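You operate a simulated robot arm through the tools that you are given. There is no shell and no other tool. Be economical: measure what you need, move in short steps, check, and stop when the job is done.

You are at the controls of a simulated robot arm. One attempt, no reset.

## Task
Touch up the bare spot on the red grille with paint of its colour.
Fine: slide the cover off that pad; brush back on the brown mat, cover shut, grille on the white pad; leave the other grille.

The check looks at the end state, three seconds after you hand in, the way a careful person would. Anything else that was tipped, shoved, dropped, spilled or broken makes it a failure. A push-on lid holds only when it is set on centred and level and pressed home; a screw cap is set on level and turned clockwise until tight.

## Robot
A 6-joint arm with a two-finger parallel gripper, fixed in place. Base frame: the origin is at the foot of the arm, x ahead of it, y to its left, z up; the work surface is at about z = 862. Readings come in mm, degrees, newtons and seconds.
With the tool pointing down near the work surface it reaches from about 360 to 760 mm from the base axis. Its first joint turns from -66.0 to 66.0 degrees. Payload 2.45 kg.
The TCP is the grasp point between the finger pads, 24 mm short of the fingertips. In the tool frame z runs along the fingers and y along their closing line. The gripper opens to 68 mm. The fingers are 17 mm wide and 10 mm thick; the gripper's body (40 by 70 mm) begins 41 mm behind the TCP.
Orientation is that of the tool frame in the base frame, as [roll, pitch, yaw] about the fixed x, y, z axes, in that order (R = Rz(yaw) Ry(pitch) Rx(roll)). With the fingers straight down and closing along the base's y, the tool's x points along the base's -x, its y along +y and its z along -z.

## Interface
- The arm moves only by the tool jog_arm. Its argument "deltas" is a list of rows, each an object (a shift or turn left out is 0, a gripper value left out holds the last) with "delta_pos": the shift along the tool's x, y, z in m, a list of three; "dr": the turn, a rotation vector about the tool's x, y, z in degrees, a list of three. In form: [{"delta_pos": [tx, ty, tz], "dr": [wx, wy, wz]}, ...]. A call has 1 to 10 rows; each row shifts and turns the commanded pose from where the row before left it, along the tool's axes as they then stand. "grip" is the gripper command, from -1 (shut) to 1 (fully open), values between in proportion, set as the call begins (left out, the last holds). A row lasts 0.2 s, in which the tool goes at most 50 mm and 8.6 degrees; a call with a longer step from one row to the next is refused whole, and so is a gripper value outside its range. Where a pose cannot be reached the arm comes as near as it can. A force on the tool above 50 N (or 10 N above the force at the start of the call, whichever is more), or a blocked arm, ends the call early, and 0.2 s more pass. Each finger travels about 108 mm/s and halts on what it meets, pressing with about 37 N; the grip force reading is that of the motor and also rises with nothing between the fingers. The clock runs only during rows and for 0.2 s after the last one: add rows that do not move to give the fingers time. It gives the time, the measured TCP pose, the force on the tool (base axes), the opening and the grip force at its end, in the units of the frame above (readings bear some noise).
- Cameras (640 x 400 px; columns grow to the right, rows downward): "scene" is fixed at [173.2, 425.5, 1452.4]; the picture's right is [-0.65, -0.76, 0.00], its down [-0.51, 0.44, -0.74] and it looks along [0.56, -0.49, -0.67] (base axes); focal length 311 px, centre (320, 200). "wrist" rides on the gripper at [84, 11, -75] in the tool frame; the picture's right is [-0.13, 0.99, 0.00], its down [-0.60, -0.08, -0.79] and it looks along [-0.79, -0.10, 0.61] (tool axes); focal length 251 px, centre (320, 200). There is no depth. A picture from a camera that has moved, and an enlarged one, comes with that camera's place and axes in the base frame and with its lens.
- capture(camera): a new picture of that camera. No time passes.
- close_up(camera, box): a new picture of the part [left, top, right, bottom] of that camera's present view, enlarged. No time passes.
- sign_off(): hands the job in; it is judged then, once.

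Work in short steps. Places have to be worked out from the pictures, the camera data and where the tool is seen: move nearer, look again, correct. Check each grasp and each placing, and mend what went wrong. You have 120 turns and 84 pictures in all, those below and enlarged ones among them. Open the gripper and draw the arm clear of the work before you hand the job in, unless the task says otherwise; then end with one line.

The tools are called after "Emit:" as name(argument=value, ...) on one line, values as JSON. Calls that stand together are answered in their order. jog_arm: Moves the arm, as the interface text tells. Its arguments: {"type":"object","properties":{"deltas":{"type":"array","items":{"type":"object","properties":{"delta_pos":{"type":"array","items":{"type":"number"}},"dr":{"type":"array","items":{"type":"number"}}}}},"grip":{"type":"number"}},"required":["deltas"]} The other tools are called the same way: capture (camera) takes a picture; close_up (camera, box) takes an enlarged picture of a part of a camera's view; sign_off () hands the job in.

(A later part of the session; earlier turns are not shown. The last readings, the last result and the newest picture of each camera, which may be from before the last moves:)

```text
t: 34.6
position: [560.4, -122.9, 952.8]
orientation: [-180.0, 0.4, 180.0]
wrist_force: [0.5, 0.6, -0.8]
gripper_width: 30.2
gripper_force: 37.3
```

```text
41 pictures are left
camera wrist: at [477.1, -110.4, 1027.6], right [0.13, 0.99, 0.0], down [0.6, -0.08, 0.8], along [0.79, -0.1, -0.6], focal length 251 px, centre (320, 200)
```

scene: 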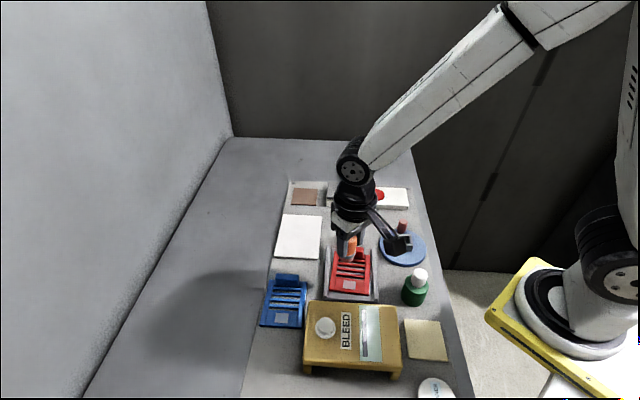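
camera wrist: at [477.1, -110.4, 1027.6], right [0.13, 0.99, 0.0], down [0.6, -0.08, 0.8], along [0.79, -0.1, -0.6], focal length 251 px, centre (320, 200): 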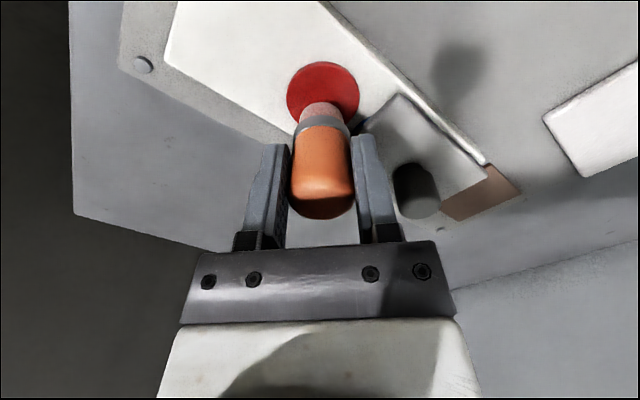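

It's aligned (+2 mm in y). I'll descend and press with a long dwell.

Emit:
jog_arm(deltas=[{"delta_pos": [0, 0.002, 0.005]}, {"delta_pos": [0, 0, 0.003]}, {"delta_pos": [0, 0, 0.002]}, {"delta_pos": [0, 0, 0.0015]}, {"delta_pos": [0, 0, 0.001]}, {"delta_pos": [0, 0, 0]}])

Emit:
jog_arm(deltas=[{"delta_pos": [0, 0, 0]}, {"delta_pos": [0.003, 0, 0]}, {"delta_pos": [-0.003, 0.003, 0]}, {"delta_pos": [-0.003, -0.003, 0]}, {"delta_pos": [0.003, -0.003, 0]}, {"delta_pos": [0, 0.003, 0]}, {"delta_pos": [0, 0, 0]}, {"delta_pos": [0, 0, 0]}, {"delta_pos": [0, 0, 0]}, {"delta_pos": [0, 0, 0]}])

Emit:
close_up(camera="scene", box=[350, 165, 410, 205])

```text
t: 36.0
position: [561.3, -117.7, 940.3]
orientation: [179.9, 0.5, -179.9]
wrist_force: [0.6, 0.6, -0.8]
gripper_width: 30.1
gripper_force: 36.6
```

```text
t: 38.2
position: [560.3, -118.3, 942.6]
orientation: [-180.0, 0.5, 180.0]
wrist_force: [0.2, 0.2, 0.0]
gripper_width: 30.3
gripper_force: 37.3
```

```text
10.00 times, centred on (380, 185) of scene
camera zoom: at [173.2, 425.5, 1452.4], right [-0.65, -0.76, 0.0], down [-0.51, 0.44, -0.74], along [0.56, -0.49, -0.67], focal length 3111 px, centre (-280, 350)
```

zoom: 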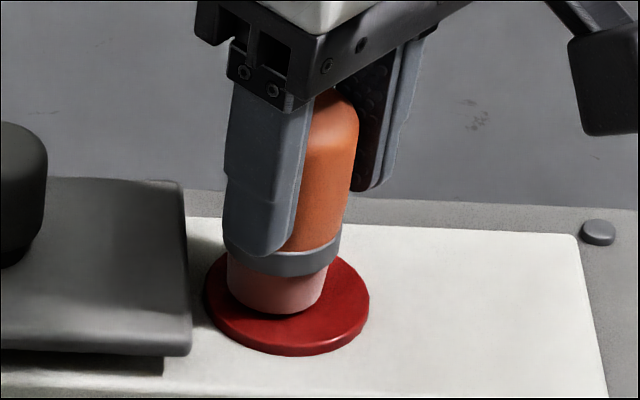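

It's not touching (force ≈ 0). I'll go down a little more until the force rises, then dwell.

Emit:
jog_arm(deltas=[{"delta_pos": [0, 0, 0.001]}, {"delta_pos": [0, 0, 0.001]}, {"delta_pos": [0, 0, 0.0005]}, {"delta_pos": [0, 0, 0]}])

```text
t: 39.2
position: [560.2, -118.9, 940.0]
orientation: [-179.9, 0.4, -179.9]
wrist_force: [-0.1, 0.2, -0.2]
gripper_width: 30.2
gripper_force: 37.2
```

Emit:
jog_arm(deltas=[{"delta_pos": [0, 0, 0.0008]}, {"delta_pos": [0, 0, 0.0007]}, {"delta_pos": [0, 0, 0]}])

```text
t: 40.0
position: [559.5, -118.3, 939.9]
orientation: [179.9, 0.6, 180.0]
wrist_force: [-9.7, 0.6, 23.7]
gripper_width: 30.0
gripper_force: 37.2
```

Now there is firm contact (24 N). I'll dwell for a couple of seconds with a tiny wiggle.

Emit:
jog_arm(deltas=[{"delta_pos": [0, 0, 0]}, {"delta_pos": [0, 0, 0]}, {"delta_pos": [0.002, 0, 0]}, {"delta_pos": [-0.002, 0.002, 0]}, {"delta_pos": [-0.002, -0.002, 0]}, {"delta_pos": [0.002, -0.002, 0]}, {"delta_pos": [0, 0.002, 0]}, {"delta_pos": [0, 0, 0]}, {"delta_pos": [0, 0, 0]}, {"delta_pos": [0, 0, 0]}])

Emit:
close_up(camera="scene", box=[350, 165, 410, 205])

```text
t: 42.2
position: [561.4, -119.1, 938.5]
orientation: [-179.9, 0.7, 179.9]
wrist_force: [1.7, -2.3, 24.5]
gripper_width: 30.0
gripper_force: 37.3
```

```text
10.00 times, centred on (380, 185) of scene
camera zoom: at [172.8, 425.5, 1452.4], right [-0.65, -0.76, 0.0], down [-0.51, 0.44, -0.74], along [0.56, -0.49, -0.67], focal length 3111 px, centre (-280, 350)
```

zoom: 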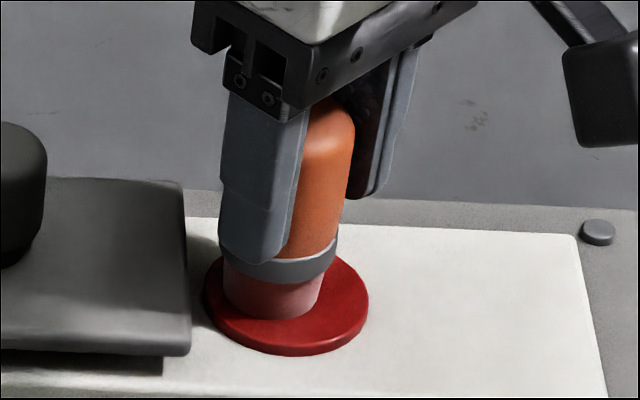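

The bristles are deepening in colour. One more dwell, then lift.

Emit:
jog_arm(deltas=[{}, {}, {}, {}, {}, {}, {}, {}, {}, {}])

Emit:
jog_arm(deltas=[{"delta_pos": [0, 0, -0.01]}, {"delta_pos": [0, 0, -0.03]}, {"delta_pos": [0, 0, -0.04]}, {"delta_pos": [0, 0, 0]}])

Emit:
close_up(camera="wrist", box=[260, 0, 420, 220])

```text
t: 44.4
position: [560.5, -119.4, 938.9]
orientation: [-180.0, 0.6, -180.0]
wrist_force: [2.4, -1.1, 23.7]
gripper_width: 29.9
gripper_force: 36.9
```

```text
t: 45.4
position: [558.6, -118.9, 1017.4]
orientation: [180.0, 0.3, -180.0]
wrist_force: [-0.3, 0.4, -0.8]
gripper_width: 30.3
gripper_force: 36.9
```

```text
1.82 times, centred on (340, 110) of wrist
camera zoom: at [474.5, -106.0, 1090.5], right [0.13, 0.99, 0.0], down [0.6, -0.08, 0.8], along [0.79, -0.1, -0.6], focal length 457 px, centre (284, 364)
```

zoom: 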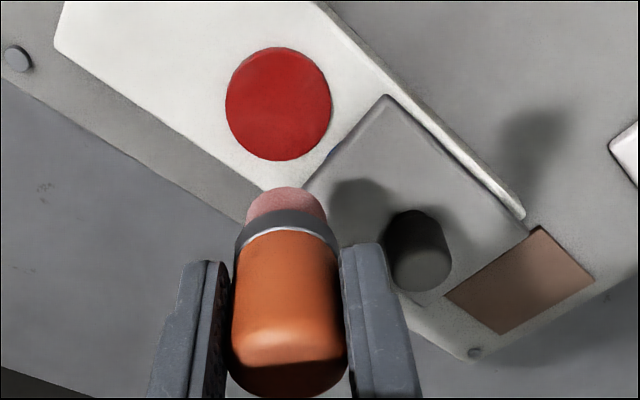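

Now back to the spot with the same net offset.

Emit:
jog_arm(deltas=[{"delta_pos": [0.0215, 0.0367, 0]}, {"delta_pos": [0.0215, 0.0367, 0]}, {"delta_pos": [0.0215, 0.0367, 0]}, {"delta_pos": [0.0215, 0.0367, 0]}, {"delta_pos": [0.0215, 0.0367, 0]}, {"delta_pos": [0.0215, 0.0367, 0]}, {"delta_pos": [0.0215, 0.0367, 0]}, {"delta_pos": [0, 0, 0.035]}, {"delta_pos": [0, 0, 0.035]}, {"delta_pos": [0, 0, 0]}])

Emit:
close_up(camera="wrist", box=[220, 20, 420, 145])

```text
t: 47.6
position: [411.7, 139.4, 946.8]
orientation: [180.0, 0.4, -179.9]
wrist_force: [-1.2, 0.0, 0.2]
gripper_width: 30.1
gripper_force: 37.2
```

```text
3.20 times, centred on (320, 82) of wrist
camera zoom: at [327.1, 150.8, 1020.2], right [0.13, 0.99, 0.0], down [0.6, -0.08, 0.8], along [0.79, -0.1, -0.6], focal length 805 px, centre (320, 576)
```

zoom: 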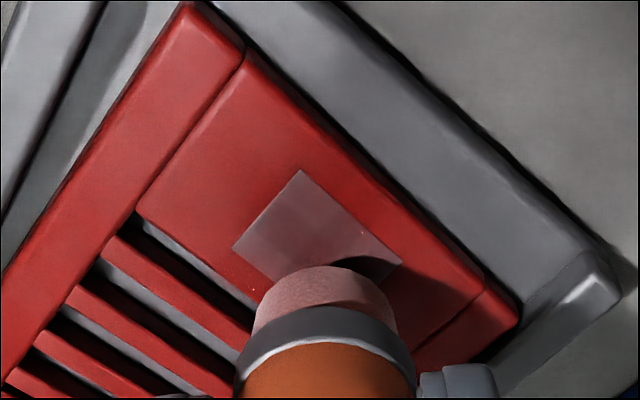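

I'll trim by (-2,-1.5) and descend to contact.

Emit:
jog_arm(deltas=[{"delta_pos": [0.002, -0.0015, 0.006]}, {"delta_pos": [0, 0, 0.006]}, {"delta_pos": [0, 0, 0.002]}, {"delta_pos": [0, 0, 0.001]}, {"delta_pos": [0, 0, 0.001]}, {"delta_pos": [0, 0, 0]}])

```text
t: 49.0
position: [407.3, 136.8, 932.6]
orientation: [179.9, 0.6, 179.9]
wrist_force: [-5.3, -5.1, 40.9]
gripper_width: 29.9
gripper_force: 37.2
```

41 N is rather high, so I'll ease 0.5 mm and dwell with tiny strokes.

Emit:
jog_arm(deltas=[{"delta_pos": [0, 0, -0.0004]}, {}, {}, {"delta_pos": [0.0015, 0.0015, 0]}, {"delta_pos": [-0.003, -0.003, 0]}, {"delta_pos": [0.003, 0, 0]}, {"delta_pos": [-0.003, 0.003, 0]}, {"delta_pos": [0.0015, -0.0015, 0]}, {}, {}])

Emit:
close_up(camera="scene", box=[320, 240, 390, 300])

```text
t: 51.2
position: [407.6, 137.9, 932.8]
orientation: [179.8, 0.7, -179.9]
wrist_force: [4.5, -1.1, 33.9]
gripper_width: 30.2
gripper_force: 37.3
```

```text
6.67 times, centred on (355, 270) of scene
camera zoom: at [172.9, 425.3, 1452.5], right [-0.65, -0.76, 0.0], down [-0.51, 0.44, -0.74], along [0.56, -0.49, -0.67], focal length 2074 px, centre (87, -267)
```

zoom: 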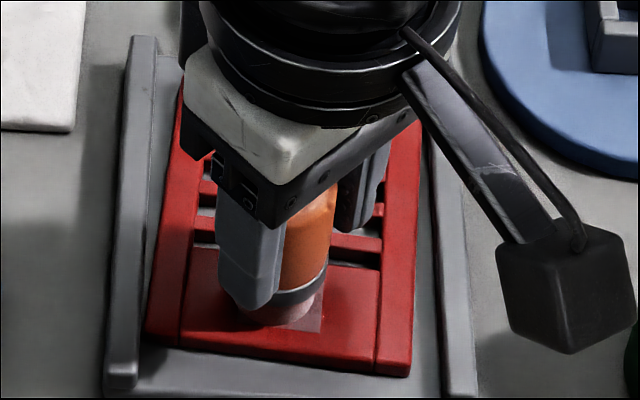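

Emit:
jog_arm(deltas=[{"delta_pos": [0, 0, -0.01]}, {"delta_pos": [0, 0, -0.03]}, {"delta_pos": [0, 0, -0.035]}, {"delta_pos": [0, 0, 0]}])

Emit:
close_up(camera="wrist", box=[220, 0, 420, 125])

```text
t: 52.2
position: [406.1, 136.5, 1006.7]
orientation: [180.0, 0.3, -180.0]
wrist_force: [0.4, 0.4, -0.6]
gripper_width: 30.0
gripper_force: 37.0
```

```text
3.20 times, centred on (320, 62) of wrist
camera zoom: at [322.8, 148.4, 1079.7], right [0.13, 0.99, 0.0], down [0.6, -0.08, 0.8], along [0.79, -0.1, -0.6], focal length 805 px, centre (320, 640)
```

zoom: 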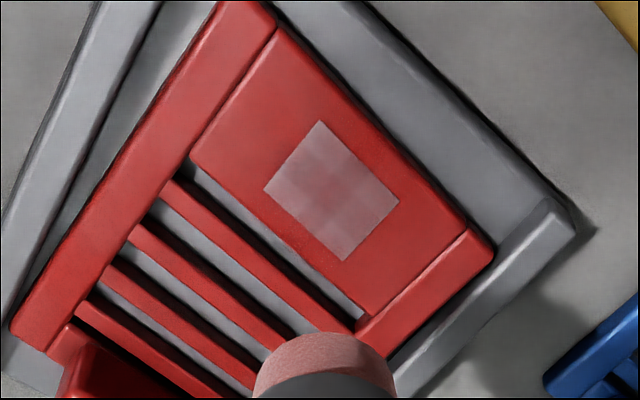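

Emit:
close_up(camera="wrist", box=[295, 30, 355, 90])

```text
6.67 times, centred on (325, 60) of wrist
camera zoom: at [322.8, 148.4, 1079.7], right [0.13, 0.99, 0.0], down [0.6, -0.08, 0.8], along [0.79, -0.1, -0.6], focal length 1676 px, centre (287, 1133)
```

zoom: 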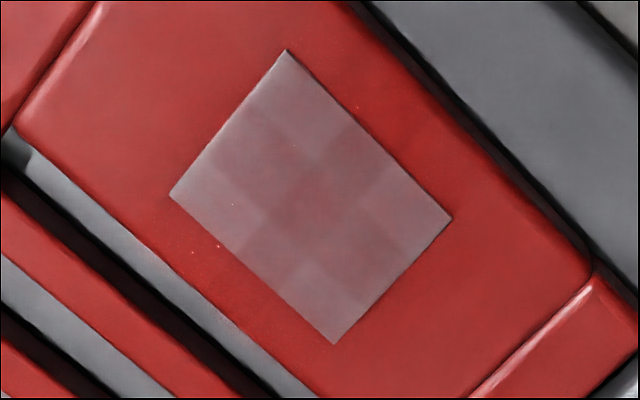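

The spot has a 3×3 pattern: the middle is redder and the corners lighter, so it needs real strokes over the corners, which lie along base x and y. I'll go back down and sweep.

Emit:
jog_arm(deltas=[{"delta_pos": [-0.0015, 0.0005, 0.035]}, {"delta_pos": [0, 0, 0.035]}, {"delta_pos": [0, 0, 0.003]}, {"delta_pos": [0, 0, 0.001]}, {"delta_pos": [0, 0, 0.0007]}, {}])

Emit:
jog_arm(deltas=[{"delta_pos": [0.005, 0, 0]}, {"delta_pos": [0.005, 0, 0]}, {"delta_pos": [-0.01, 0, 0]}, {"delta_pos": [-0.01, 0, 0]}, {"delta_pos": [0.01, 0, 0]}, {"delta_pos": [0, 0.01, 0]}, {"delta_pos": [0, -0.01, 0]}, {"delta_pos": [0, -0.01, 0]}, {"delta_pos": [0, 0.01, 0]}, {}])

Emit:
close_up(camera="scene", box=[320, 240, 390, 300])

```text
t: 53.6
position: [409.7, 136.2, 933.0]
orientation: [179.9, 0.5, -180.0]
wrist_force: [-3.1, -4.0, 14.8]
gripper_width: 30.0
gripper_force: 37.0
```

```text
t: 55.8
position: [408.1, 136.3, 932.0]
orientation: [-179.9, 0.4, 180.0]
wrist_force: [-5.8, -12.6, 38.1]
gripper_width: 30.2
gripper_force: 37.3
```

```text
6.67 times, centred on (355, 270) of scene
camera zoom: at [172.6, 425.0, 1452.6], right [-0.65, -0.76, 0.0], down [-0.51, 0.44, -0.74], along [0.56, -0.49, -0.67], focal length 2074 px, centre (87, -267)
```

zoom: 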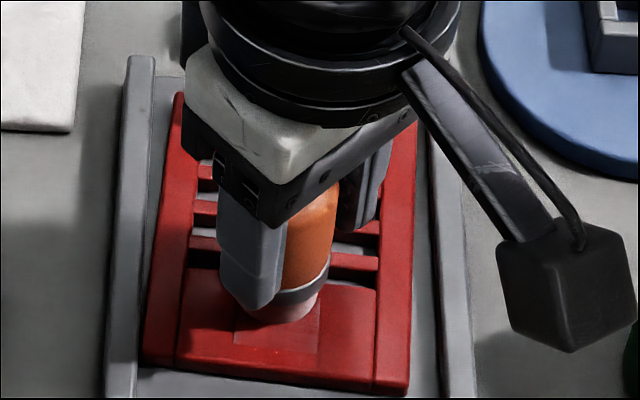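

The strokes coloured it much better, but the fixture appears to have shifted. I'll lift and look.

Emit:
jog_arm(deltas=[{"delta_pos": [0, 0, -0.01]}, {"delta_pos": [0, 0, -0.03]}, {"delta_pos": [0, 0, -0.045]}, {"delta_pos": [0, 0, 0]}])

Emit:
close_up(camera="wrist", box=[200, 0, 420, 137])

Emit:
close_up(camera="scene", box=[310, 220, 430, 305])

```text
t: 56.8
position: [408.0, 136.8, 1018.7]
orientation: [180.0, 0.3, -180.0]
wrist_force: [-0.1, -0.3, 0.4]
gripper_width: 30.2
gripper_force: 37.1
```

```text
2.91 times, centred on (310, 68) of wrist
camera zoom: at [323.6, 149.1, 1091.2], right [0.13, 0.99, 0.0], down [0.6, -0.08, 0.8], along [0.79, -0.1, -0.6], focal length 731 px, centre (349, 582)
```

zoom: 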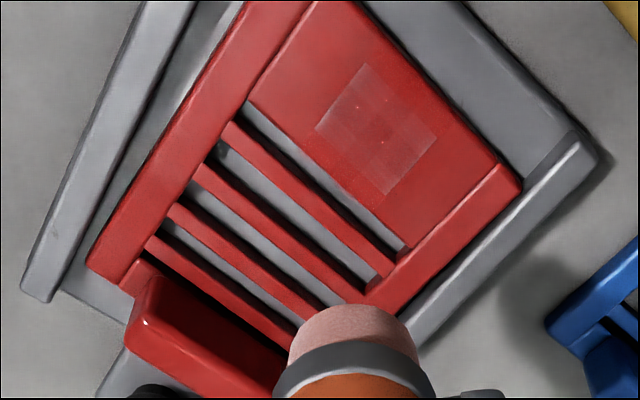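

```text
4.71 times, centred on (370, 262) of scene
camera zoom: at [173.2, 425.5, 1452.4], right [-0.65, -0.76, 0.0], down [-0.51, 0.44, -0.74], along [0.56, -0.49, -0.67], focal length 1464 px, centre (85, -94)
```

zoom: 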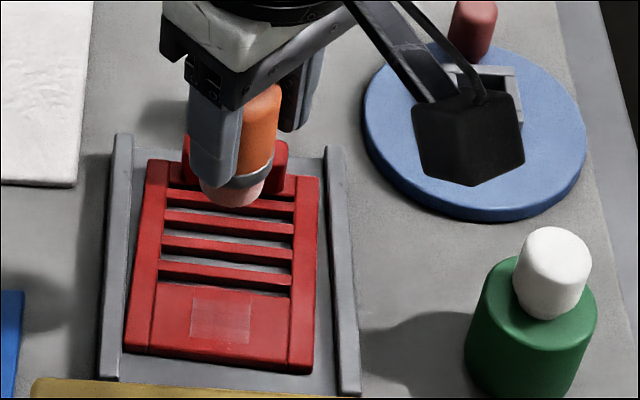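

The spot moved about 8 mm along the fixture's axis, to about (405,146.6). I can nudge the fixture back later using its knob. I'll reload the brush once more, with light strokes on the pad, and then use a gentler touch.

Emit:
jog_arm(deltas=[{"delta_pos": [-0.0217, -0.0365, 0]}, {"delta_pos": [-0.0217, -0.0365, 0]}, {"delta_pos": [-0.0217, -0.0365, 0]}, {"delta_pos": [-0.0217, -0.0365, 0]}, {"delta_pos": [-0.0217, -0.0365, 0]}, {"delta_pos": [-0.0217, -0.0365, 0]}, {"delta_pos": [-0.0217, -0.0365, 0]}, {"delta_pos": [0, 0, 0.035]}, {"delta_pos": [0, 0, 0.035]}, {"delta_pos": [0, 0, 0.005]}])

Emit:
jog_arm(deltas=[{"delta_pos": [0, 0, 0.002]}, {"delta_pos": [0, 0, 0.001]}, {"delta_pos": [0, 0, 0.001]}, {}])

```text
t: 59.0
position: [561.2, -118.7, 943.4]
orientation: [-180.0, 0.4, -180.0]
wrist_force: [0.4, 0.3, -0.3]
gripper_width: 30.3
gripper_force: 37.4
```

```text
t: 60.0
position: [560.8, -118.6, 939.1]
orientation: [180.0, 0.5, 180.0]
wrist_force: [-0.5, 0.0, 0.6]
gripper_width: 30.0
gripper_force: 37.0
```

Emit:
jog_arm(deltas=[{"delta_pos": [0, 0, 0.001]}, {"delta_pos": [0, 0, 0.0005]}, {}])

```text
t: 60.8
position: [561.0, -117.8, 939.7]
orientation: [-180.0, 0.4, 180.0]
wrist_force: [-5.7, -0.6, 13.7]
gripper_width: 30.1
gripper_force: 37.1
```

There's contact at 14 N. I'll make small strokes within the pad to load the brush.

Emit:
jog_arm(deltas=[{"delta_pos": [0.005, 0, 0]}, {"delta_pos": [-0.005, 0, 0]}, {"delta_pos": [-0.005, 0, 0]}, {"delta_pos": [0.005, 0, 0]}, {"delta_pos": [0, 0.005, 0]}, {"delta_pos": [0, -0.005, 0]}, {"delta_pos": [0, -0.005, 0]}, {"delta_pos": [0, 0.005, 0]}, {}, {}])

Emit:
close_up(camera="scene", box=[320, 165, 410, 215])

```text
t: 63.0
position: [559.2, -118.1, 938.7]
orientation: [-180.0, 0.4, 180.0]
wrist_force: [-0.1, -5.6, 9.3]
gripper_width: 30.4
gripper_force: 36.9
```

```text
7.11 times, centred on (365, 190) of scene
camera zoom: at [173.0, 425.4, 1452.5], right [-0.65, -0.76, 0.0], down [-0.51, 0.44, -0.74], along [0.56, -0.49, -0.67], focal length 2212 px, centre (0, 271)
```

zoom: 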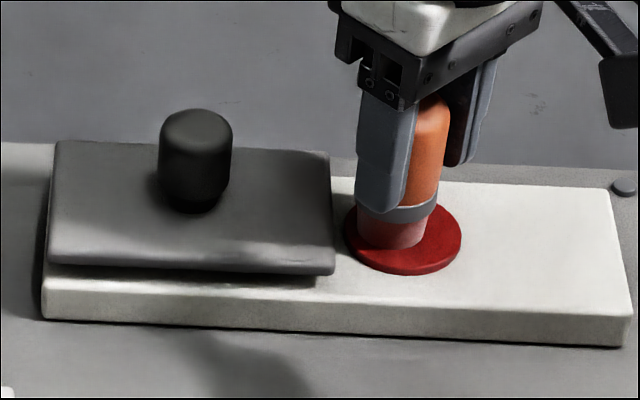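

The bar didn't move. I'll lift and go to the shifted spot, TCP target about (404,144.5).

Emit:
jog_arm(deltas=[{"delta_pos": [0, 0, -0.035]}, {"delta_pos": [0, 0, -0.035]}, {"delta_pos": [0.0223, 0.0375, 0]}, {"delta_pos": [0.0223, 0.0375, 0]}, {"delta_pos": [0.0223, 0.0375, 0]}, {"delta_pos": [0.0223, 0.0375, 0]}, {"delta_pos": [0.0223, 0.0375, 0]}, {"delta_pos": [0.0223, 0.0375, 0]}, {"delta_pos": [0.0223, 0.0375, 0]}, {}])

Emit:
jog_arm(deltas=[{"delta_pos": [0, 0, 0.035]}, {"delta_pos": [0, 0, 0.027]}, {}])

Emit:
close_up(camera="wrist", box=[220, 20, 420, 145])

```text
t: 65.2
position: [402.9, 143.5, 1007.5]
orientation: [180.0, 0.4, -180.0]
wrist_force: [1.2, -0.1, -0.9]
gripper_width: 30.0
gripper_force: 36.9
```

```text
t: 66.0
position: [405.7, 143.1, 943.4]
orientation: [-179.9, 0.3, 179.9]
wrist_force: [-0.5, -0.1, -0.5]
gripper_width: 30.1
gripper_force: 37.1
```

```text
3.20 times, centred on (320, 82) of wrist
camera zoom: at [321.2, 155.4, 1017.6], right [0.13, 0.99, 0.0], down [0.6, -0.08, 0.8], along [0.79, -0.1, -0.6], focal length 805 px, centre (320, 576)
```

zoom: 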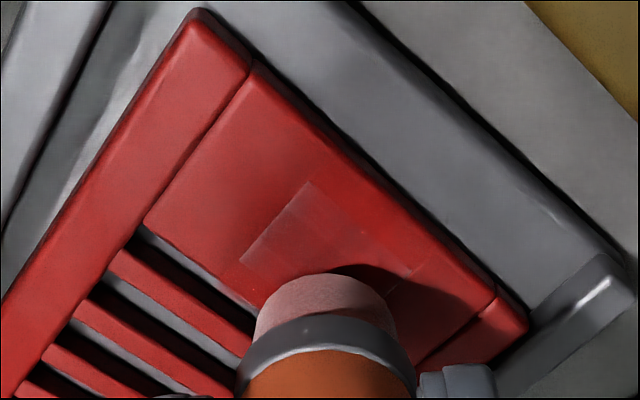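

It's aligned. I'll descend in fine steps to light contact.

Emit:
jog_arm(deltas=[{"delta_pos": [0.001, 0, 0.005]}, {"delta_pos": [0, 0, 0.003]}, {"delta_pos": [0, 0, 0.001]}, {"delta_pos": [0, 0, 0.0007]}, {}])

```text
t: 67.2
position: [405.4, 143.1, 935.3]
orientation: [180.0, 0.4, 179.9]
wrist_force: [0.8, 0.7, -0.2]
gripper_width: 30.1
gripper_force: 37.1
```

Emit:
jog_arm(deltas=[{"delta_pos": [0, 0, 0.0008]}, {"delta_pos": [0, 0, 0.0007]}, {}])

```text
t: 68.0
position: [404.4, 143.8, 933.3]
orientation: [179.9, 0.4, 180.0]
wrist_force: [0.2, -0.2, 0.2]
gripper_width: 29.9
gripper_force: 36.9
```

Emit:
jog_arm(deltas=[{"delta_pos": [0, 0, 0.0006]}, {"delta_pos": [0, 0, 0.0006]}, {}])

```text
t: 68.8
position: [404.5, 143.1, 932.1]
orientation: [179.9, 0.5, 180.0]
wrist_force: [-3.1, -0.9, 11.5]
gripper_width: 30.4
gripper_force: 37.0
```

There's light contact at 11 N. I'll sweep with light strokes.

Emit:
jog_arm(deltas=[{"delta_pos": [0.007, 0, 0]}, {"delta_pos": [-0.007, 0, 0]}, {"delta_pos": [-0.007, 0, 0]}, {"delta_pos": [0.007, 0, 0]}, {"delta_pos": [0, 0.007, 0]}, {"delta_pos": [0, -0.007, 0]}, {"delta_pos": [0, -0.007, 0]}, {"delta_pos": [0, 0.007, 0]}, {}])

Emit:
close_up(camera="scene", box=[310, 220, 430, 305])

```text
t: 70.8
position: [403.2, 143.0, 931.3]
orientation: [-179.9, 0.3, -180.0]
wrist_force: [-6.9, -10.6, 31.4]
gripper_width: 30.1
gripper_force: 36.7
```

```text
4.71 times, centred on (370, 262) of scene
camera zoom: at [172.6, 425.0, 1452.6], right [-0.65, -0.76, 0.0], down [-0.51, 0.44, -0.74], along [0.56, -0.49, -0.67], focal length 1464 px, centre (85, -94)
```

zoom: 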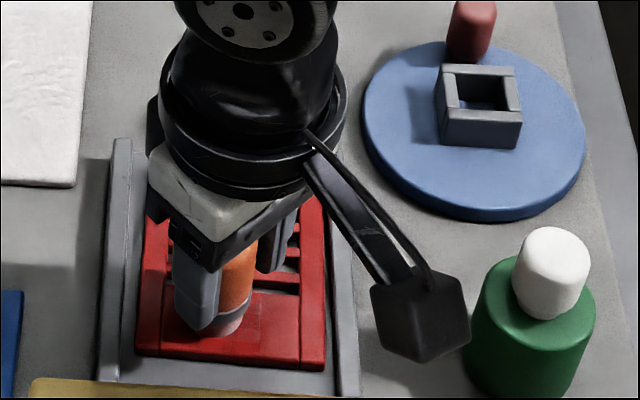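

Emit:
jog_arm(deltas=[{"delta_pos": [0, 0, -0.01]}, {"delta_pos": [0, 0, -0.03]}, {"delta_pos": [0, 0, -0.045]}, {"delta_pos": [0, 0, 0]}])

Emit:
close_up(camera="wrist", box=[240, 0, 400, 100])

Emit:
close_up(camera="scene", box=[310, 220, 430, 305])

```text
t: 71.8
position: [403.8, 144.3, 1017.7]
orientation: [-180.0, 0.2, 180.0]
wrist_force: [0.7, -0.3, 0.0]
gripper_width: 30.1
gripper_force: 36.6
```

```text
4.00 times, centred on (320, 50) of wrist
camera zoom: at [318.7, 155.8, 1091.6], right [0.13, 0.99, 0.0], down [0.6, -0.08, 0.8], along [0.79, -0.1, -0.6], focal length 1006 px, centre (320, 800)
```

zoom: 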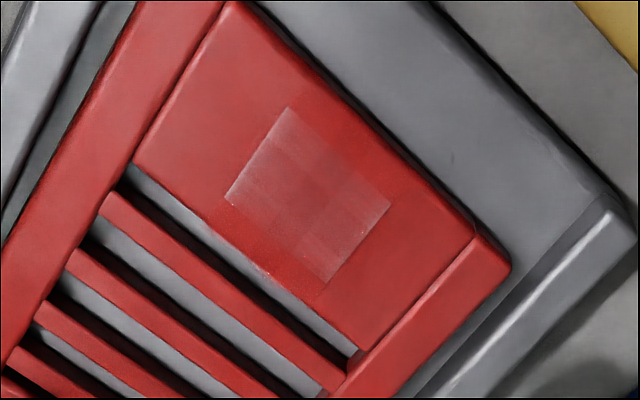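

```text
4.71 times, centred on (370, 262) of scene
camera zoom: at [173.2, 425.5, 1452.4], right [-0.65, -0.76, 0.0], down [-0.51, 0.44, -0.74], along [0.56, -0.49, -0.67], focal length 1464 px, centre (85, -94)
```

zoom: 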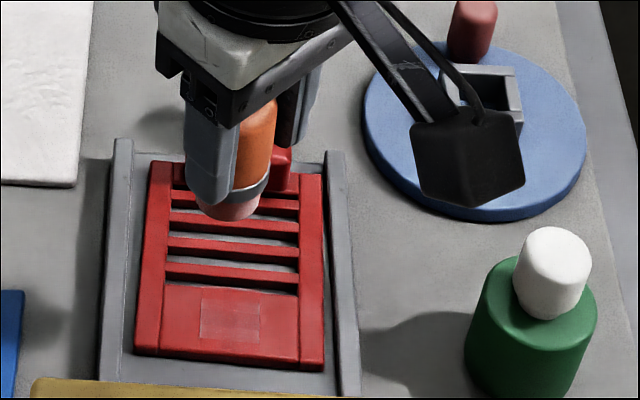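

It's almost matched, with only the four corners slightly pale. The spot centre is now about (403,143). I'll do one more pass tracing a diamond through the corners.

Emit:
jog_arm(deltas=[{"delta_pos": [0.002, -0.003, 0.04]}, {"delta_pos": [0, 0, 0.04]}, {"delta_pos": [0, 0, 0.003]}, {"delta_pos": [0, 0, 0.001]}, {"delta_pos": [0, 0, 0.0008]}, {}])

```text
t: 73.2
position: [402.7, 141.8, 932.1]
orientation: [179.9, 0.4, -180.0]
wrist_force: [-1.5, -0.6, 5.0]
gripper_width: 29.9
gripper_force: 36.5
```

Emit:
jog_arm(deltas=[{"delta_pos": [0.01, 0, 0]}, {"delta_pos": [-0.01, 0.01, 0]}, {"delta_pos": [-0.01, -0.01, 0]}, {"delta_pos": [0.01, -0.01, 0]}, {"delta_pos": [0.01, 0.01, 0]}, {"delta_pos": [-0.01, 0.01, 0]}, {"delta_pos": [-0.01, -0.01, 0]}, {"delta_pos": [0.01, -0.01, 0]}, {"delta_pos": [0, 0.01, 0]}, {}])

Emit:
jog_arm(deltas=[{"delta_pos": [0, 0, -0.01]}, {"delta_pos": [0, 0, -0.03]}, {"delta_pos": [0, 0, -0.045]}, {"delta_pos": [0, 0, 0]}])

Emit:
close_up(camera="wrist", box=[240, 0, 400, 100])

```text
t: 75.4
position: [400.8, 141.0, 932.1]
orientation: [-179.9, 0.3, 180.0]
wrist_force: [0.5, -4.2, 9.6]
gripper_width: 30.2
gripper_force: 37.3
```

```text
t: 76.4
position: [400.9, 140.3, 1020.0]
orientation: [-179.9, 0.3, -180.0]
wrist_force: [-0.5, 0.0, -0.4]
gripper_width: 29.9
gripper_force: 37.1
```

```text
4.00 times, centred on (320, 50) of wrist
camera zoom: at [317.3, 153.6, 1093.0], right [0.13, 0.99, 0.0], down [0.6, -0.08, 0.8], along [0.79, -0.1, -0.6], focal length 1006 px, centre (320, 800)
```

zoom: 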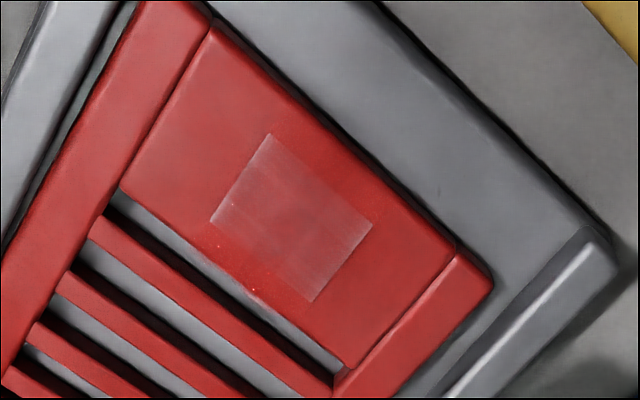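

It's better, but I'd like one more well-loaded pass. Back to the pad for a reload.

Emit:
jog_arm(deltas=[{"delta_pos": [-0.0228, -0.037, 0]}, {"delta_pos": [-0.0228, -0.037, 0]}, {"delta_pos": [-0.0228, -0.037, 0]}, {"delta_pos": [-0.0228, -0.037, 0]}, {"delta_pos": [-0.0228, -0.037, 0]}, {"delta_pos": [-0.0228, -0.037, 0]}, {"delta_pos": [-0.0228, -0.037, 0]}, {"delta_pos": [0, 0, 0.035]}, {"delta_pos": [0, 0, 0.035]}, {"delta_pos": [0, 0, 0.006]}])

Emit:
jog_arm(deltas=[{"delta_pos": [0, 0, 0.002]}, {"delta_pos": [0, 0, 0.001]}, {"delta_pos": [0, 0, 0.001]}, {}])

```text
t: 78.6
position: [561.7, -117.7, 940.9]
orientation: [-180.0, 0.3, 180.0]
wrist_force: [-0.1, 0.2, -0.6]
gripper_width: 30.2
gripper_force: 37.2
```

```text
t: 79.6
position: [562.4, -117.5, 937.9]
orientation: [-179.9, 0.4, 180.0]
wrist_force: [-0.8, -0.4, -0.1]
gripper_width: 29.8
gripper_force: 37.2
```

Emit:
jog_arm(deltas=[{"delta_pos": [0, 0, 0.001]}, {"delta_pos": [0, 0, 0.0007]}, {"delta_pos": [0, 0, 0.0005]}, {}])

```text
t: 80.6
position: [562.5, -118.9, 937.3]
orientation: [-179.9, 0.6, -180.0]
wrist_force: [-4.8, 6.3, 32.6]
gripper_width: 29.9
gripper_force: 36.9
```

There's contact at 33 N. I'll ease slightly and work the brush on the pad.

Emit:
jog_arm(deltas=[{"delta_pos": [0.005, 0, -0.0003]}, {"delta_pos": [-0.005, 0, 0]}, {"delta_pos": [-0.005, 0, 0]}, {"delta_pos": [0.005, 0, 0]}, {"delta_pos": [0, 0.005, 0]}, {"delta_pos": [0, -0.005, 0]}, {"delta_pos": [0, -0.005, 0]}, {"delta_pos": [0, 0.005, 0]}, {}, {}])

Emit:
jog_arm(deltas=[{"delta_pos": [0, 0, -0.035]}, {"delta_pos": [0, 0, -0.035]}, {"delta_pos": [0.0228, 0.0368, 0]}, {"delta_pos": [0.0228, 0.0368, 0]}, {"delta_pos": [0.0228, 0.0368, 0]}, {"delta_pos": [0.0228, 0.0368, 0]}, {"delta_pos": [0.0228, 0.0368, 0]}, {"delta_pos": [0.0228, 0.0368, 0]}, {"delta_pos": [0.0228, 0.0368, 0]}, {}])

Emit:
capture(camera="wrist")

```text
t: 82.8
position: [561.9, -117.4, 937.8]
orientation: [-179.8, 0.6, -179.9]
wrist_force: [-0.7, -13.5, 27.0]
gripper_width: 30.3
gripper_force: 36.6
```

```text
t: 85.0
position: [400.8, 139.8, 1005.2]
orientation: [-180.0, 0.5, 180.0]
wrist_force: [0.4, -0.1, -0.6]
gripper_width: 30.1
gripper_force: 37.2
```

```text
24 pictures are left
camera wrist: at [316.5, 152.4, 1079.6], right [0.13, 0.99, 0.0], down [0.6, -0.08, 0.8], along [0.79, -0.1, -0.6], focal length 251 px, centre (320, 200)
```

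wrist: 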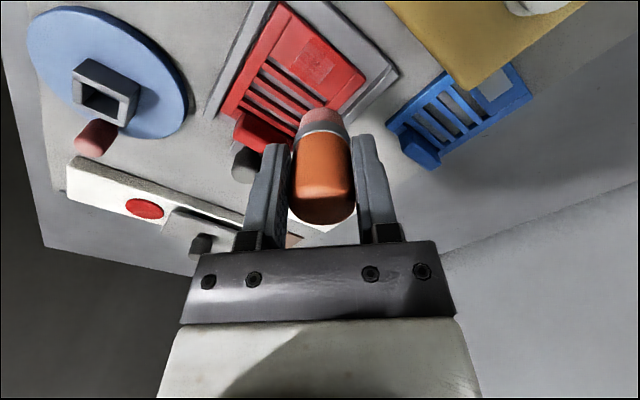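

The spot is now at about (403,136). I'll shift by (+1,-5.5) and descend.

Emit:
jog_arm(deltas=[{"delta_pos": [-0.001, -0.0055, 0.035]}, {"delta_pos": [0, 0, 0.035]}, {"delta_pos": [0, 0, 0.0015]}, {"delta_pos": [0, 0, 0.001]}, {"delta_pos": [0, 0, 0.0007]}, {}])

```text
t: 86.4
position: [402.4, 133.8, 932.4]
orientation: [-179.9, 0.4, -180.0]
wrist_force: [-1.4, 0.7, 5.1]
gripper_width: 30.1
gripper_force: 37.3
```

Emit:
jog_arm(deltas=[{"delta_pos": [0.009, 0, 0.0004]}, {"delta_pos": [-0.009, 0.009, 0]}, {"delta_pos": [-0.009, -0.009, 0]}, {"delta_pos": [0.009, -0.009, 0]}, {"delta_pos": [0.009, 0.009, 0]}, {"delta_pos": [-0.009, 0.009, 0]}, {"delta_pos": [-0.009, -0.009, 0]}, {"delta_pos": [0.009, -0.009, 0]}, {"delta_pos": [0, 0.009, 0]}, {}])

Emit:
jog_arm(deltas=[{"delta_pos": [0.008, 0, 0]}, {"delta_pos": [-0.008, 0, 0]}, {"delta_pos": [-0.008, 0, 0]}, {"delta_pos": [0.008, 0, 0]}, {"delta_pos": [0, 0.008, 0]}, {"delta_pos": [0, -0.008, 0]}, {"delta_pos": [0, -0.008, 0]}, {"delta_pos": [0, 0.008, 0]}, {}])

Emit:
jog_arm(deltas=[{"delta_pos": [0, 0, -0.01]}, {"delta_pos": [0, 0, -0.03]}, {"delta_pos": [0, 0, -0.045]}, {"delta_pos": [0, 0, 0]}])

Emit:
close_up(camera="wrist", box=[200, 0, 400, 125])

```text
t: 88.6
position: [403.6, 134.0, 931.6]
orientation: [180.0, 0.3, 179.9]
wrist_force: [0.0, -2.9, 5.4]
gripper_width: 30.2
gripper_force: 37.1
```

```text
t: 90.6
position: [401.9, 134.5, 930.7]
orientation: [-179.9, 0.4, -180.0]
wrist_force: [-6.3, -11.3, 35.9]
gripper_width: 30.2
gripper_force: 37.1
```

```text
t: 91.6
position: [402.5, 135.3, 1016.4]
orientation: [179.9, 0.4, -179.9]
wrist_force: [0.4, 0.0, -1.1]
gripper_width: 30.1
gripper_force: 36.5
```

```text
3.20 times, centred on (300, 62) of wrist
camera zoom: at [318.3, 147.7, 1090.3], right [0.13, 0.99, 0.0], down [0.6, -0.08, 0.8], along [0.79, -0.1, -0.6], focal length 805 px, centre (384, 640)
```

zoom: 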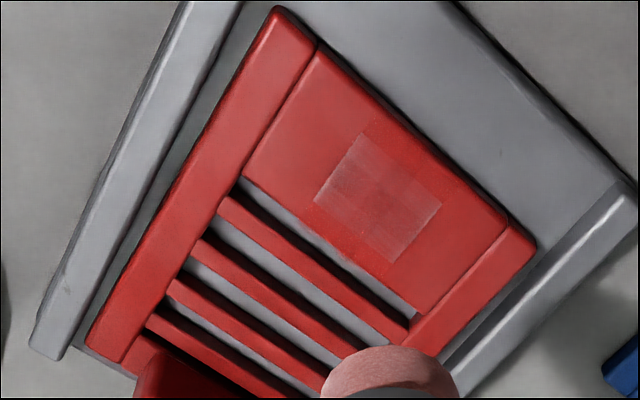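

Emit:
close_up(camera="wrist", box=[285, 30, 355, 95])

```text
6.15 times, centred on (320, 62) of wrist
camera zoom: at [318.3, 147.7, 1090.3], right [0.13, 0.99, 0.0], down [0.6, -0.08, 0.8], along [0.79, -0.1, -0.6], focal length 1547 px, centre (320, 1046)
```

zoom: 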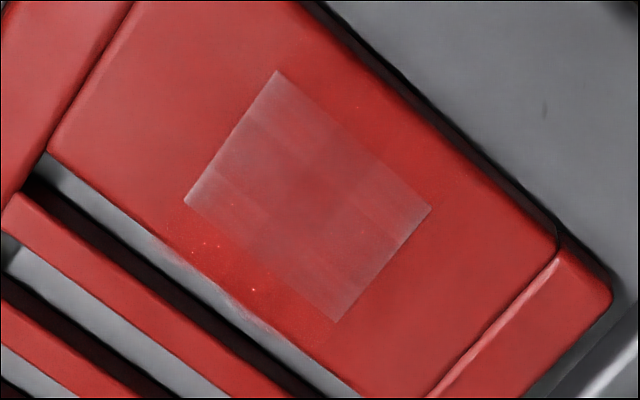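

The spot is now at about (411,135), since the grille shifted a little. I'll move over it, check alignment close in, and make a final gentle pass.

Emit:
jog_arm(deltas=[{"delta_pos": [-0.008, 0.0, 0.035]}, {"delta_pos": [0, 0, 0.04]}, {}])

Emit:
close_up(camera="wrist", box=[220, 20, 420, 145])

```text
t: 92.4
position: [411.7, 134.7, 940.1]
orientation: [-179.9, 0.4, -179.9]
wrist_force: [-0.3, 0.3, -0.5]
gripper_width: 30.2
gripper_force: 37.0
```

```text
3.20 times, centred on (320, 82) of wrist
camera zoom: at [327.1, 146.2, 1013.4], right [0.13, 0.99, 0.0], down [0.6, -0.08, 0.8], along [0.79, -0.1, -0.6], focal length 805 px, centre (320, 576)
```

zoom: 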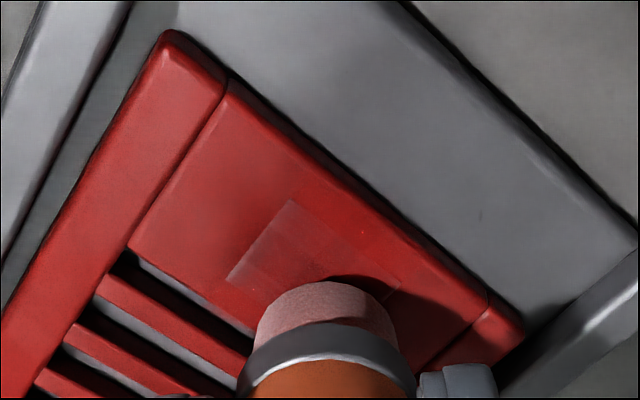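

Aligned within 2 mm. I'll trim and make the last strokes lightly.

Emit:
jog_arm(deltas=[{"delta_pos": [-0.001, -0.002, 0.005]}, {"delta_pos": [0, 0, 0.002]}, {"delta_pos": [0, 0, 0.001]}, {"delta_pos": [0, 0, 0.001]}, {}])

```text
t: 93.6
position: [412.3, 133.0, 931.7]
orientation: [180.0, 0.5, -180.0]
wrist_force: [-0.7, -1.0, -1.1]
gripper_width: 30.1
gripper_force: 36.7
```

Emit:
jog_arm(deltas=[{"delta_pos": [0, 0, 0.0008]}, {"delta_pos": [0, 0, 0.0006]}, {}])

```text
t: 94.4
position: [411.8, 132.2, 930.8]
orientation: [-179.8, 0.4, 179.9]
wrist_force: [-4.4, -4.1, 17.3]
gripper_width: 30.0
gripper_force: 37.2
```

Emit:
jog_arm(deltas=[{"delta_pos": [0.009, 0, 0]}, {"delta_pos": [-0.009, 0, 0]}, {"delta_pos": [-0.009, 0, 0]}, {"delta_pos": [0.009, 0, 0]}, {"delta_pos": [0, 0.009, 0]}, {"delta_pos": [0, -0.009, 0]}, {"delta_pos": [0, -0.009, 0]}, {"delta_pos": [0, 0.009, 0]}, {}])

Emit:
jog_arm(deltas=[{"delta_pos": [0.006, 0.006, 0]}, {"delta_pos": [-0.006, -0.006, 0]}, {"delta_pos": [-0.006, -0.006, 0]}, {"delta_pos": [0.006, 0.006, 0]}, {"delta_pos": [0, 0, -0.01]}, {"delta_pos": [0, 0, -0.03]}, {"delta_pos": [0, 0, -0.045]}, {}])

Emit:
close_up(camera="wrist", box=[260, 0, 380, 110])

```text
t: 96.2
position: [411.1, 130.4, 931.0]
orientation: [-179.9, 0.1, 179.9]
wrist_force: [-5.9, -1.6, 16.7]
gripper_width: 30.3
gripper_force: 37.2
stopped in row 9: the force on the tool passed its limit (the readings are from after the stop); the commanded pose is now the measured one
```

```text
t: 98.0
position: [411.1, 129.3, 1017.0]
orientation: [-179.8, 0.0, 179.9]
wrist_force: [0.6, 0.8, -1.0]
gripper_width: 30.4
gripper_force: 37.0
```

```text
3.64 times, centred on (320, 55) of wrist
camera zoom: at [327.9, 142.0, 1091.2], right [0.13, 0.99, 0.0], down [0.6, -0.08, 0.79], along [0.79, -0.11, -0.61], focal length 914 px, centre (320, 727)
```

zoom: 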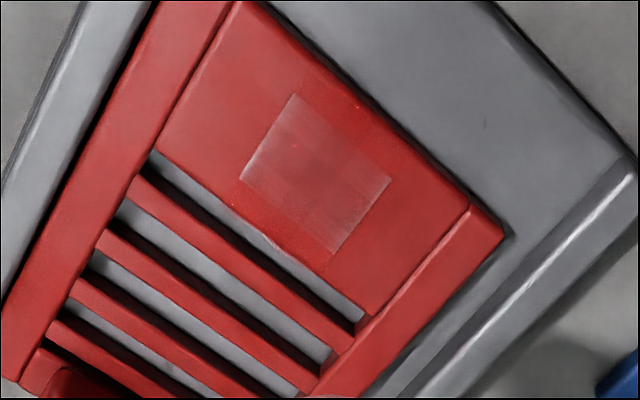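

Emit:
close_up(camera="scene", box=[325, 265, 385, 305])

```text
10.00 times, centred on (355, 285) of scene
camera zoom: at [173.2, 425.5, 1452.4], right [-0.65, -0.76, 0.0], down [-0.51, 0.44, -0.74], along [0.56, -0.49, -0.67], focal length 3111 px, centre (-30, -650)
```

zoom: 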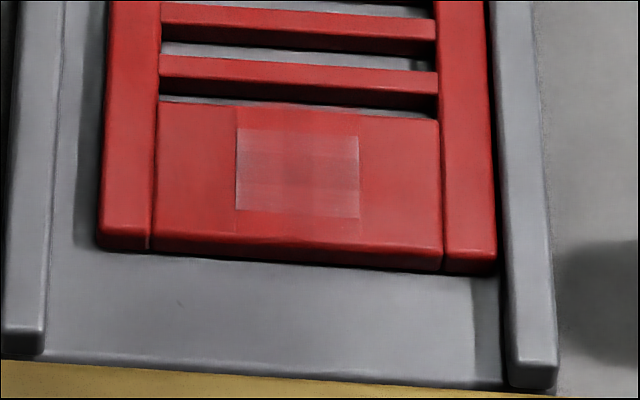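

The outer cells are still slightly pink, so I'll do one more reload and a pass biased to the edges.

Emit:
jog_arm(deltas=[{"delta_pos": [-0.0214, -0.0354, 0]}, {"delta_pos": [-0.0214, -0.0354, 0]}, {"delta_pos": [-0.0214, -0.0354, 0]}, {"delta_pos": [-0.0214, -0.0354, 0]}, {"delta_pos": [-0.0214, -0.0354, 0]}, {"delta_pos": [-0.0214, -0.0354, 0]}, {"delta_pos": [-0.0214, -0.0354, 0]}, {"delta_pos": [0, 0, 0.035]}, {"delta_pos": [0, 0, 0.035]}, {"delta_pos": [0, 0, 0.008]}])

Emit:
jog_arm(deltas=[{"delta_pos": [0, 0, 0.001]}, {"delta_pos": [0, 0, 0.001]}, {"delta_pos": [0, 0, 0.0005]}, {}])

```text
t: 100.2
position: [559.4, -119.6, 937.9]
orientation: [-179.9, 0.1, 179.9]
wrist_force: [0.1, 0.0, -0.4]
gripper_width: 30.1
gripper_force: 36.9
```

```text
t: 101.2
position: [560.7, -118.4, 936.4]
orientation: [-179.8, 0.3, 179.9]
wrist_force: [-6.6, -4.3, 18.4]
gripper_width: 30.2
gripper_force: 37.1
```

Contact at 18 N. I'll work the pad longer this time.

Emit:
jog_arm(deltas=[{"delta_pos": [0.005, 0, 0]}, {"delta_pos": [-0.005, 0, 0]}, {"delta_pos": [-0.005, 0, 0]}, {"delta_pos": [0.005, 0, 0]}, {"delta_pos": [0, 0.005, 0]}, {"delta_pos": [0, -0.005, 0]}, {"delta_pos": [0, -0.005, 0]}, {"delta_pos": [0, 0.005, 0]}, {}, {}])

Emit:
jog_arm(deltas=[{}, {}, {}, {}, {}, {}, {}, {}, {}, {}])

Emit:
jog_arm(deltas=[{"delta_pos": [0, 0, -0.035]}, {"delta_pos": [0, 0, -0.035]}, {"delta_pos": [0.0214, 0.036, 0]}, {"delta_pos": [0.0214, 0.036, 0]}, {"delta_pos": [0.0214, 0.036, 0]}, {"delta_pos": [0.0214, 0.036, 0]}, {"delta_pos": [0.0214, 0.036, 0]}, {"delta_pos": [0.0214, 0.036, 0]}, {"delta_pos": [0.0214, 0.036, 0]}, {}])

Emit:
jog_arm(deltas=[{"delta_pos": [0, 0, 0.035]}, {"delta_pos": [0, 0, 0.027]}, {}])

Emit:
close_up(camera="wrist", box=[220, 20, 420, 145])

```text
t: 103.4
position: [560.9, -118.7, 936.3]
orientation: [-179.8, 0.3, 179.9]
wrist_force: [-2.7, -12.2, 26.3]
gripper_width: 29.9
gripper_force: 37.1
```

```text
t: 105.6
position: [560.4, -118.6, 936.2]
orientation: [-179.8, 0.2, 179.9]
wrist_force: [1.6, -1.7, 23.7]
gripper_width: 30.2
gripper_force: 36.7
```

```text
t: 107.8
position: [411.6, 134.5, 1005.1]
orientation: [-179.8, 0.1, 179.9]
wrist_force: [-0.3, -0.9, 0.6]
gripper_width: 30.3
gripper_force: 37.2
```

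```text
t: 108.6
position: [411.5, 135.0, 941.2]
orientation: [-179.9, 0.2, 179.9]
wrist_force: [0.2, 0.2, 0.0]
gripper_width: 30.0
gripper_force: 37.3
```

```text
3.20 times, centred on (320, 82) of wrist
camera zoom: at [327.1, 147.2, 1015.9], right [0.13, 0.99, 0.0], down [0.6, -0.08, 0.8], along [0.79, -0.11, -0.61], focal length 805 px, centre (320, 576)
```

zoom: 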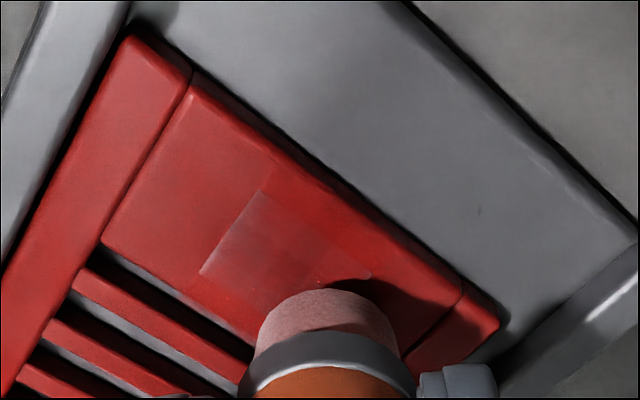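

The spot centre is about 7 mm to the -y side. I'll trim and come down to contact.

Emit:
jog_arm(deltas=[{"delta_pos": [-0.001, -0.007, 0.005]}, {"delta_pos": [0, 0, 0.003]}, {"delta_pos": [0, 0, 0.0015]}, {"delta_pos": [0, 0, 0.0008]}, {}])

```text
t: 109.8
position: [411.7, 126.5, 931.4]
orientation: [-179.8, 0.2, 179.9]
wrist_force: [0.1, -1.2, 0.0]
gripper_width: 30.1
gripper_force: 37.7
```

Emit:
jog_arm(deltas=[{"delta_pos": [0, 0, 0.0008]}, {"delta_pos": [0, 0, 0.0007]}, {}])

```text
t: 110.6
position: [412.8, 126.9, 930.9]
orientation: [-179.8, 0.2, 179.9]
wrist_force: [-0.7, -0.3, 0.7]
gripper_width: 30.0
gripper_force: 36.9
```

Emit:
jog_arm(deltas=[{"delta_pos": [0, 0, 0.0008]}, {"delta_pos": [0, 0, 0.0004]}, {}])

```text
t: 111.4
position: [412.7, 126.5, 930.3]
orientation: [-180.0, 0.3, 179.9]
wrist_force: [-3.5, -0.9, 20.1]
gripper_width: 30.0
gripper_force: 37.0
```

Emit:
jog_arm(deltas=[{"delta_pos": [0.0035, 0.0035, 0]}, {"delta_pos": [-0.0057, 0.0057, 0]}, {"delta_pos": [0.0057, -0.0057, 0]}, {"delta_pos": [0.0057, -0.0057, 0]}, {"delta_pos": [-0.0057, 0.0057, 0]}, {"delta_pos": [-0.007, -0.007, 0]}, {"delta_pos": [-0.0057, 0.0057, 0]}, {"delta_pos": [0.0057, -0.0057, 0]}, {"delta_pos": [0.0057, -0.0057, 0]}, {"delta_pos": [-0.0022, 0.0092, 0]}])

Emit:
jog_arm(deltas=[{"delta_pos": [0.007, 0, 0]}, {"delta_pos": [-0.007, 0, 0]}, {"delta_pos": [-0.007, 0, 0]}, {"delta_pos": [0.007, 0, 0]}, {"delta_pos": [0, 0.007, 0]}, {"delta_pos": [0, -0.007, 0]}, {"delta_pos": [0, -0.007, 0]}, {"delta_pos": [0, 0.007, 0]}, {}])

Emit:
jog_arm(deltas=[{"delta_pos": [0, 0, -0.01]}, {"delta_pos": [0, 0, -0.03]}, {"delta_pos": [0, 0, -0.04]}, {}])

Emit:
close_up(camera="scene", box=[310, 225, 400, 305])

```text
t: 112.7
position: [405.4, 126.6, 930.8]
orientation: [-179.6, -0.4, 179.8]
wrist_force: [-4.8, -3.6, 17.7]
gripper_width: 30.0
gripper_force: 36.7
stopped in row 6: the force on the tool passed its limit (the readings are from after the stop); the commanded pose is now the measured one
```

```text
t: 114.7
position: [406.6, 128.0, 930.6]
orientation: [-179.6, -0.8, 179.8]
wrist_force: [-0.7, -3.7, 6.2]
gripper_width: 30.1
gripper_force: 37.1
```

```text
t: 115.7
position: [406.9, 126.1, 1011.0]
orientation: [-179.5, -0.5, 179.9]
wrist_force: [0.0, -0.6, -0.6]
gripper_width: 29.9
gripper_force: 36.7
```

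```text
5.00 times, centred on (355, 265) of scene
camera zoom: at [173.2, 425.5, 1452.4], right [-0.65, -0.76, 0.0], down [-0.51, 0.44, -0.74], along [0.56, -0.49, -0.67], focal length 1556 px, centre (145, -125)
```

zoom: 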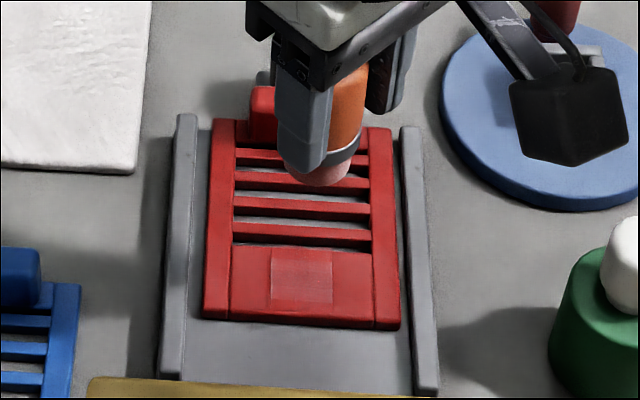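

The spot now matches well. I'll return the brush to the brown mat at (702,24).

Emit:
jog_arm(deltas=[{"delta_pos": [-0.0422, -0.0145, 0]}, {"delta_pos": [-0.0422, -0.0145, 0]}, {"delta_pos": [-0.0422, -0.0145, 0]}, {"delta_pos": [-0.0422, -0.0145, 0]}, {"delta_pos": [-0.0422, -0.0145, 0]}, {"delta_pos": [-0.0422, -0.0145, 0], "dr": [0.4, 0.5, 0]}, {"delta_pos": [-0.0422, -0.0145, 0]}, {"delta_pos": [0, 0, 0.04]}, {}])

Emit:
capture(camera="wrist")

```text
t: 117.7
position: [703.4, 25.2, 968.6]
orientation: [-179.1, -1.0, 179.9]
wrist_force: [0.7, 0.7, -0.9]
gripper_width: 30.4
gripper_force: 36.7
```

```text
16 pictures are left
camera wrist: at [620.6, 38.8, 1043.4], right [0.13, 0.99, -0.02], down [0.62, -0.07, 0.78], along [0.78, -0.11, -0.62], focal length 251 px, centre (320, 200)
```

wrist: 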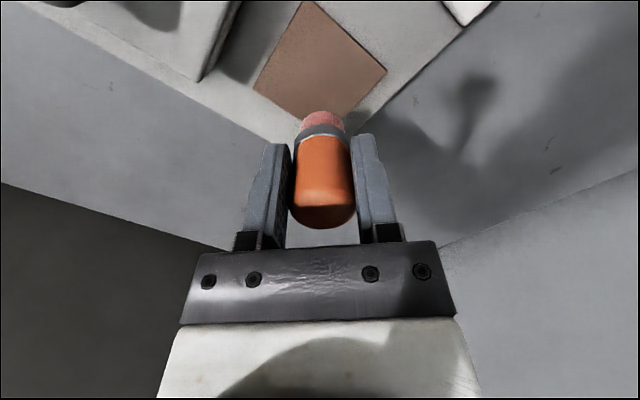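

The tilt correction went the wrong way, so I'll reverse it to level and lower toward the mat.

Emit:
jog_arm(deltas=[{"delta_pos": [0.003, 0, 0], "dr": [-0.9, -1.0, 0]}, {"delta_pos": [0, 0, 0.03]}, {"delta_pos": [0, 0, 0.016]}, {"delta_pos": [0, 0, 0.002]}, {}])

```text
t: 118.9
position: [698.7, 25.4, 919.9]
orientation: [179.9, 0.0, 179.9]
wrist_force: [0.1, 0.3, -0.6]
gripper_width: 29.9
gripper_force: 37.0
```

Emit:
jog_arm(deltas=[{"delta_pos": [0, 0, 0.001]}, {"delta_pos": [0, 0, 0.001]}, {"delta_pos": [0, 0, 0.001]}, {}])

```text
t: 119.9
position: [698.7, 25.8, 917.8]
orientation: [-180.0, 0.1, 179.8]
wrist_force: [0.7, -0.1, -0.9]
gripper_width: 30.1
gripper_force: 36.6
```

Emit:
jog_arm(deltas=[{"delta_pos": [0, 0, 0.001]}, {"delta_pos": [0, 0, 0.001]}, {"delta_pos": [0, 0, 0.0005]}, {}])

```text
t: 120.9
position: [700.3, 26.4, 916.7]
orientation: [180.0, 0.2, 179.9]
wrist_force: [-5.2, 1.1, 13.9]
gripper_width: 30.3
gripper_force: 37.0
```

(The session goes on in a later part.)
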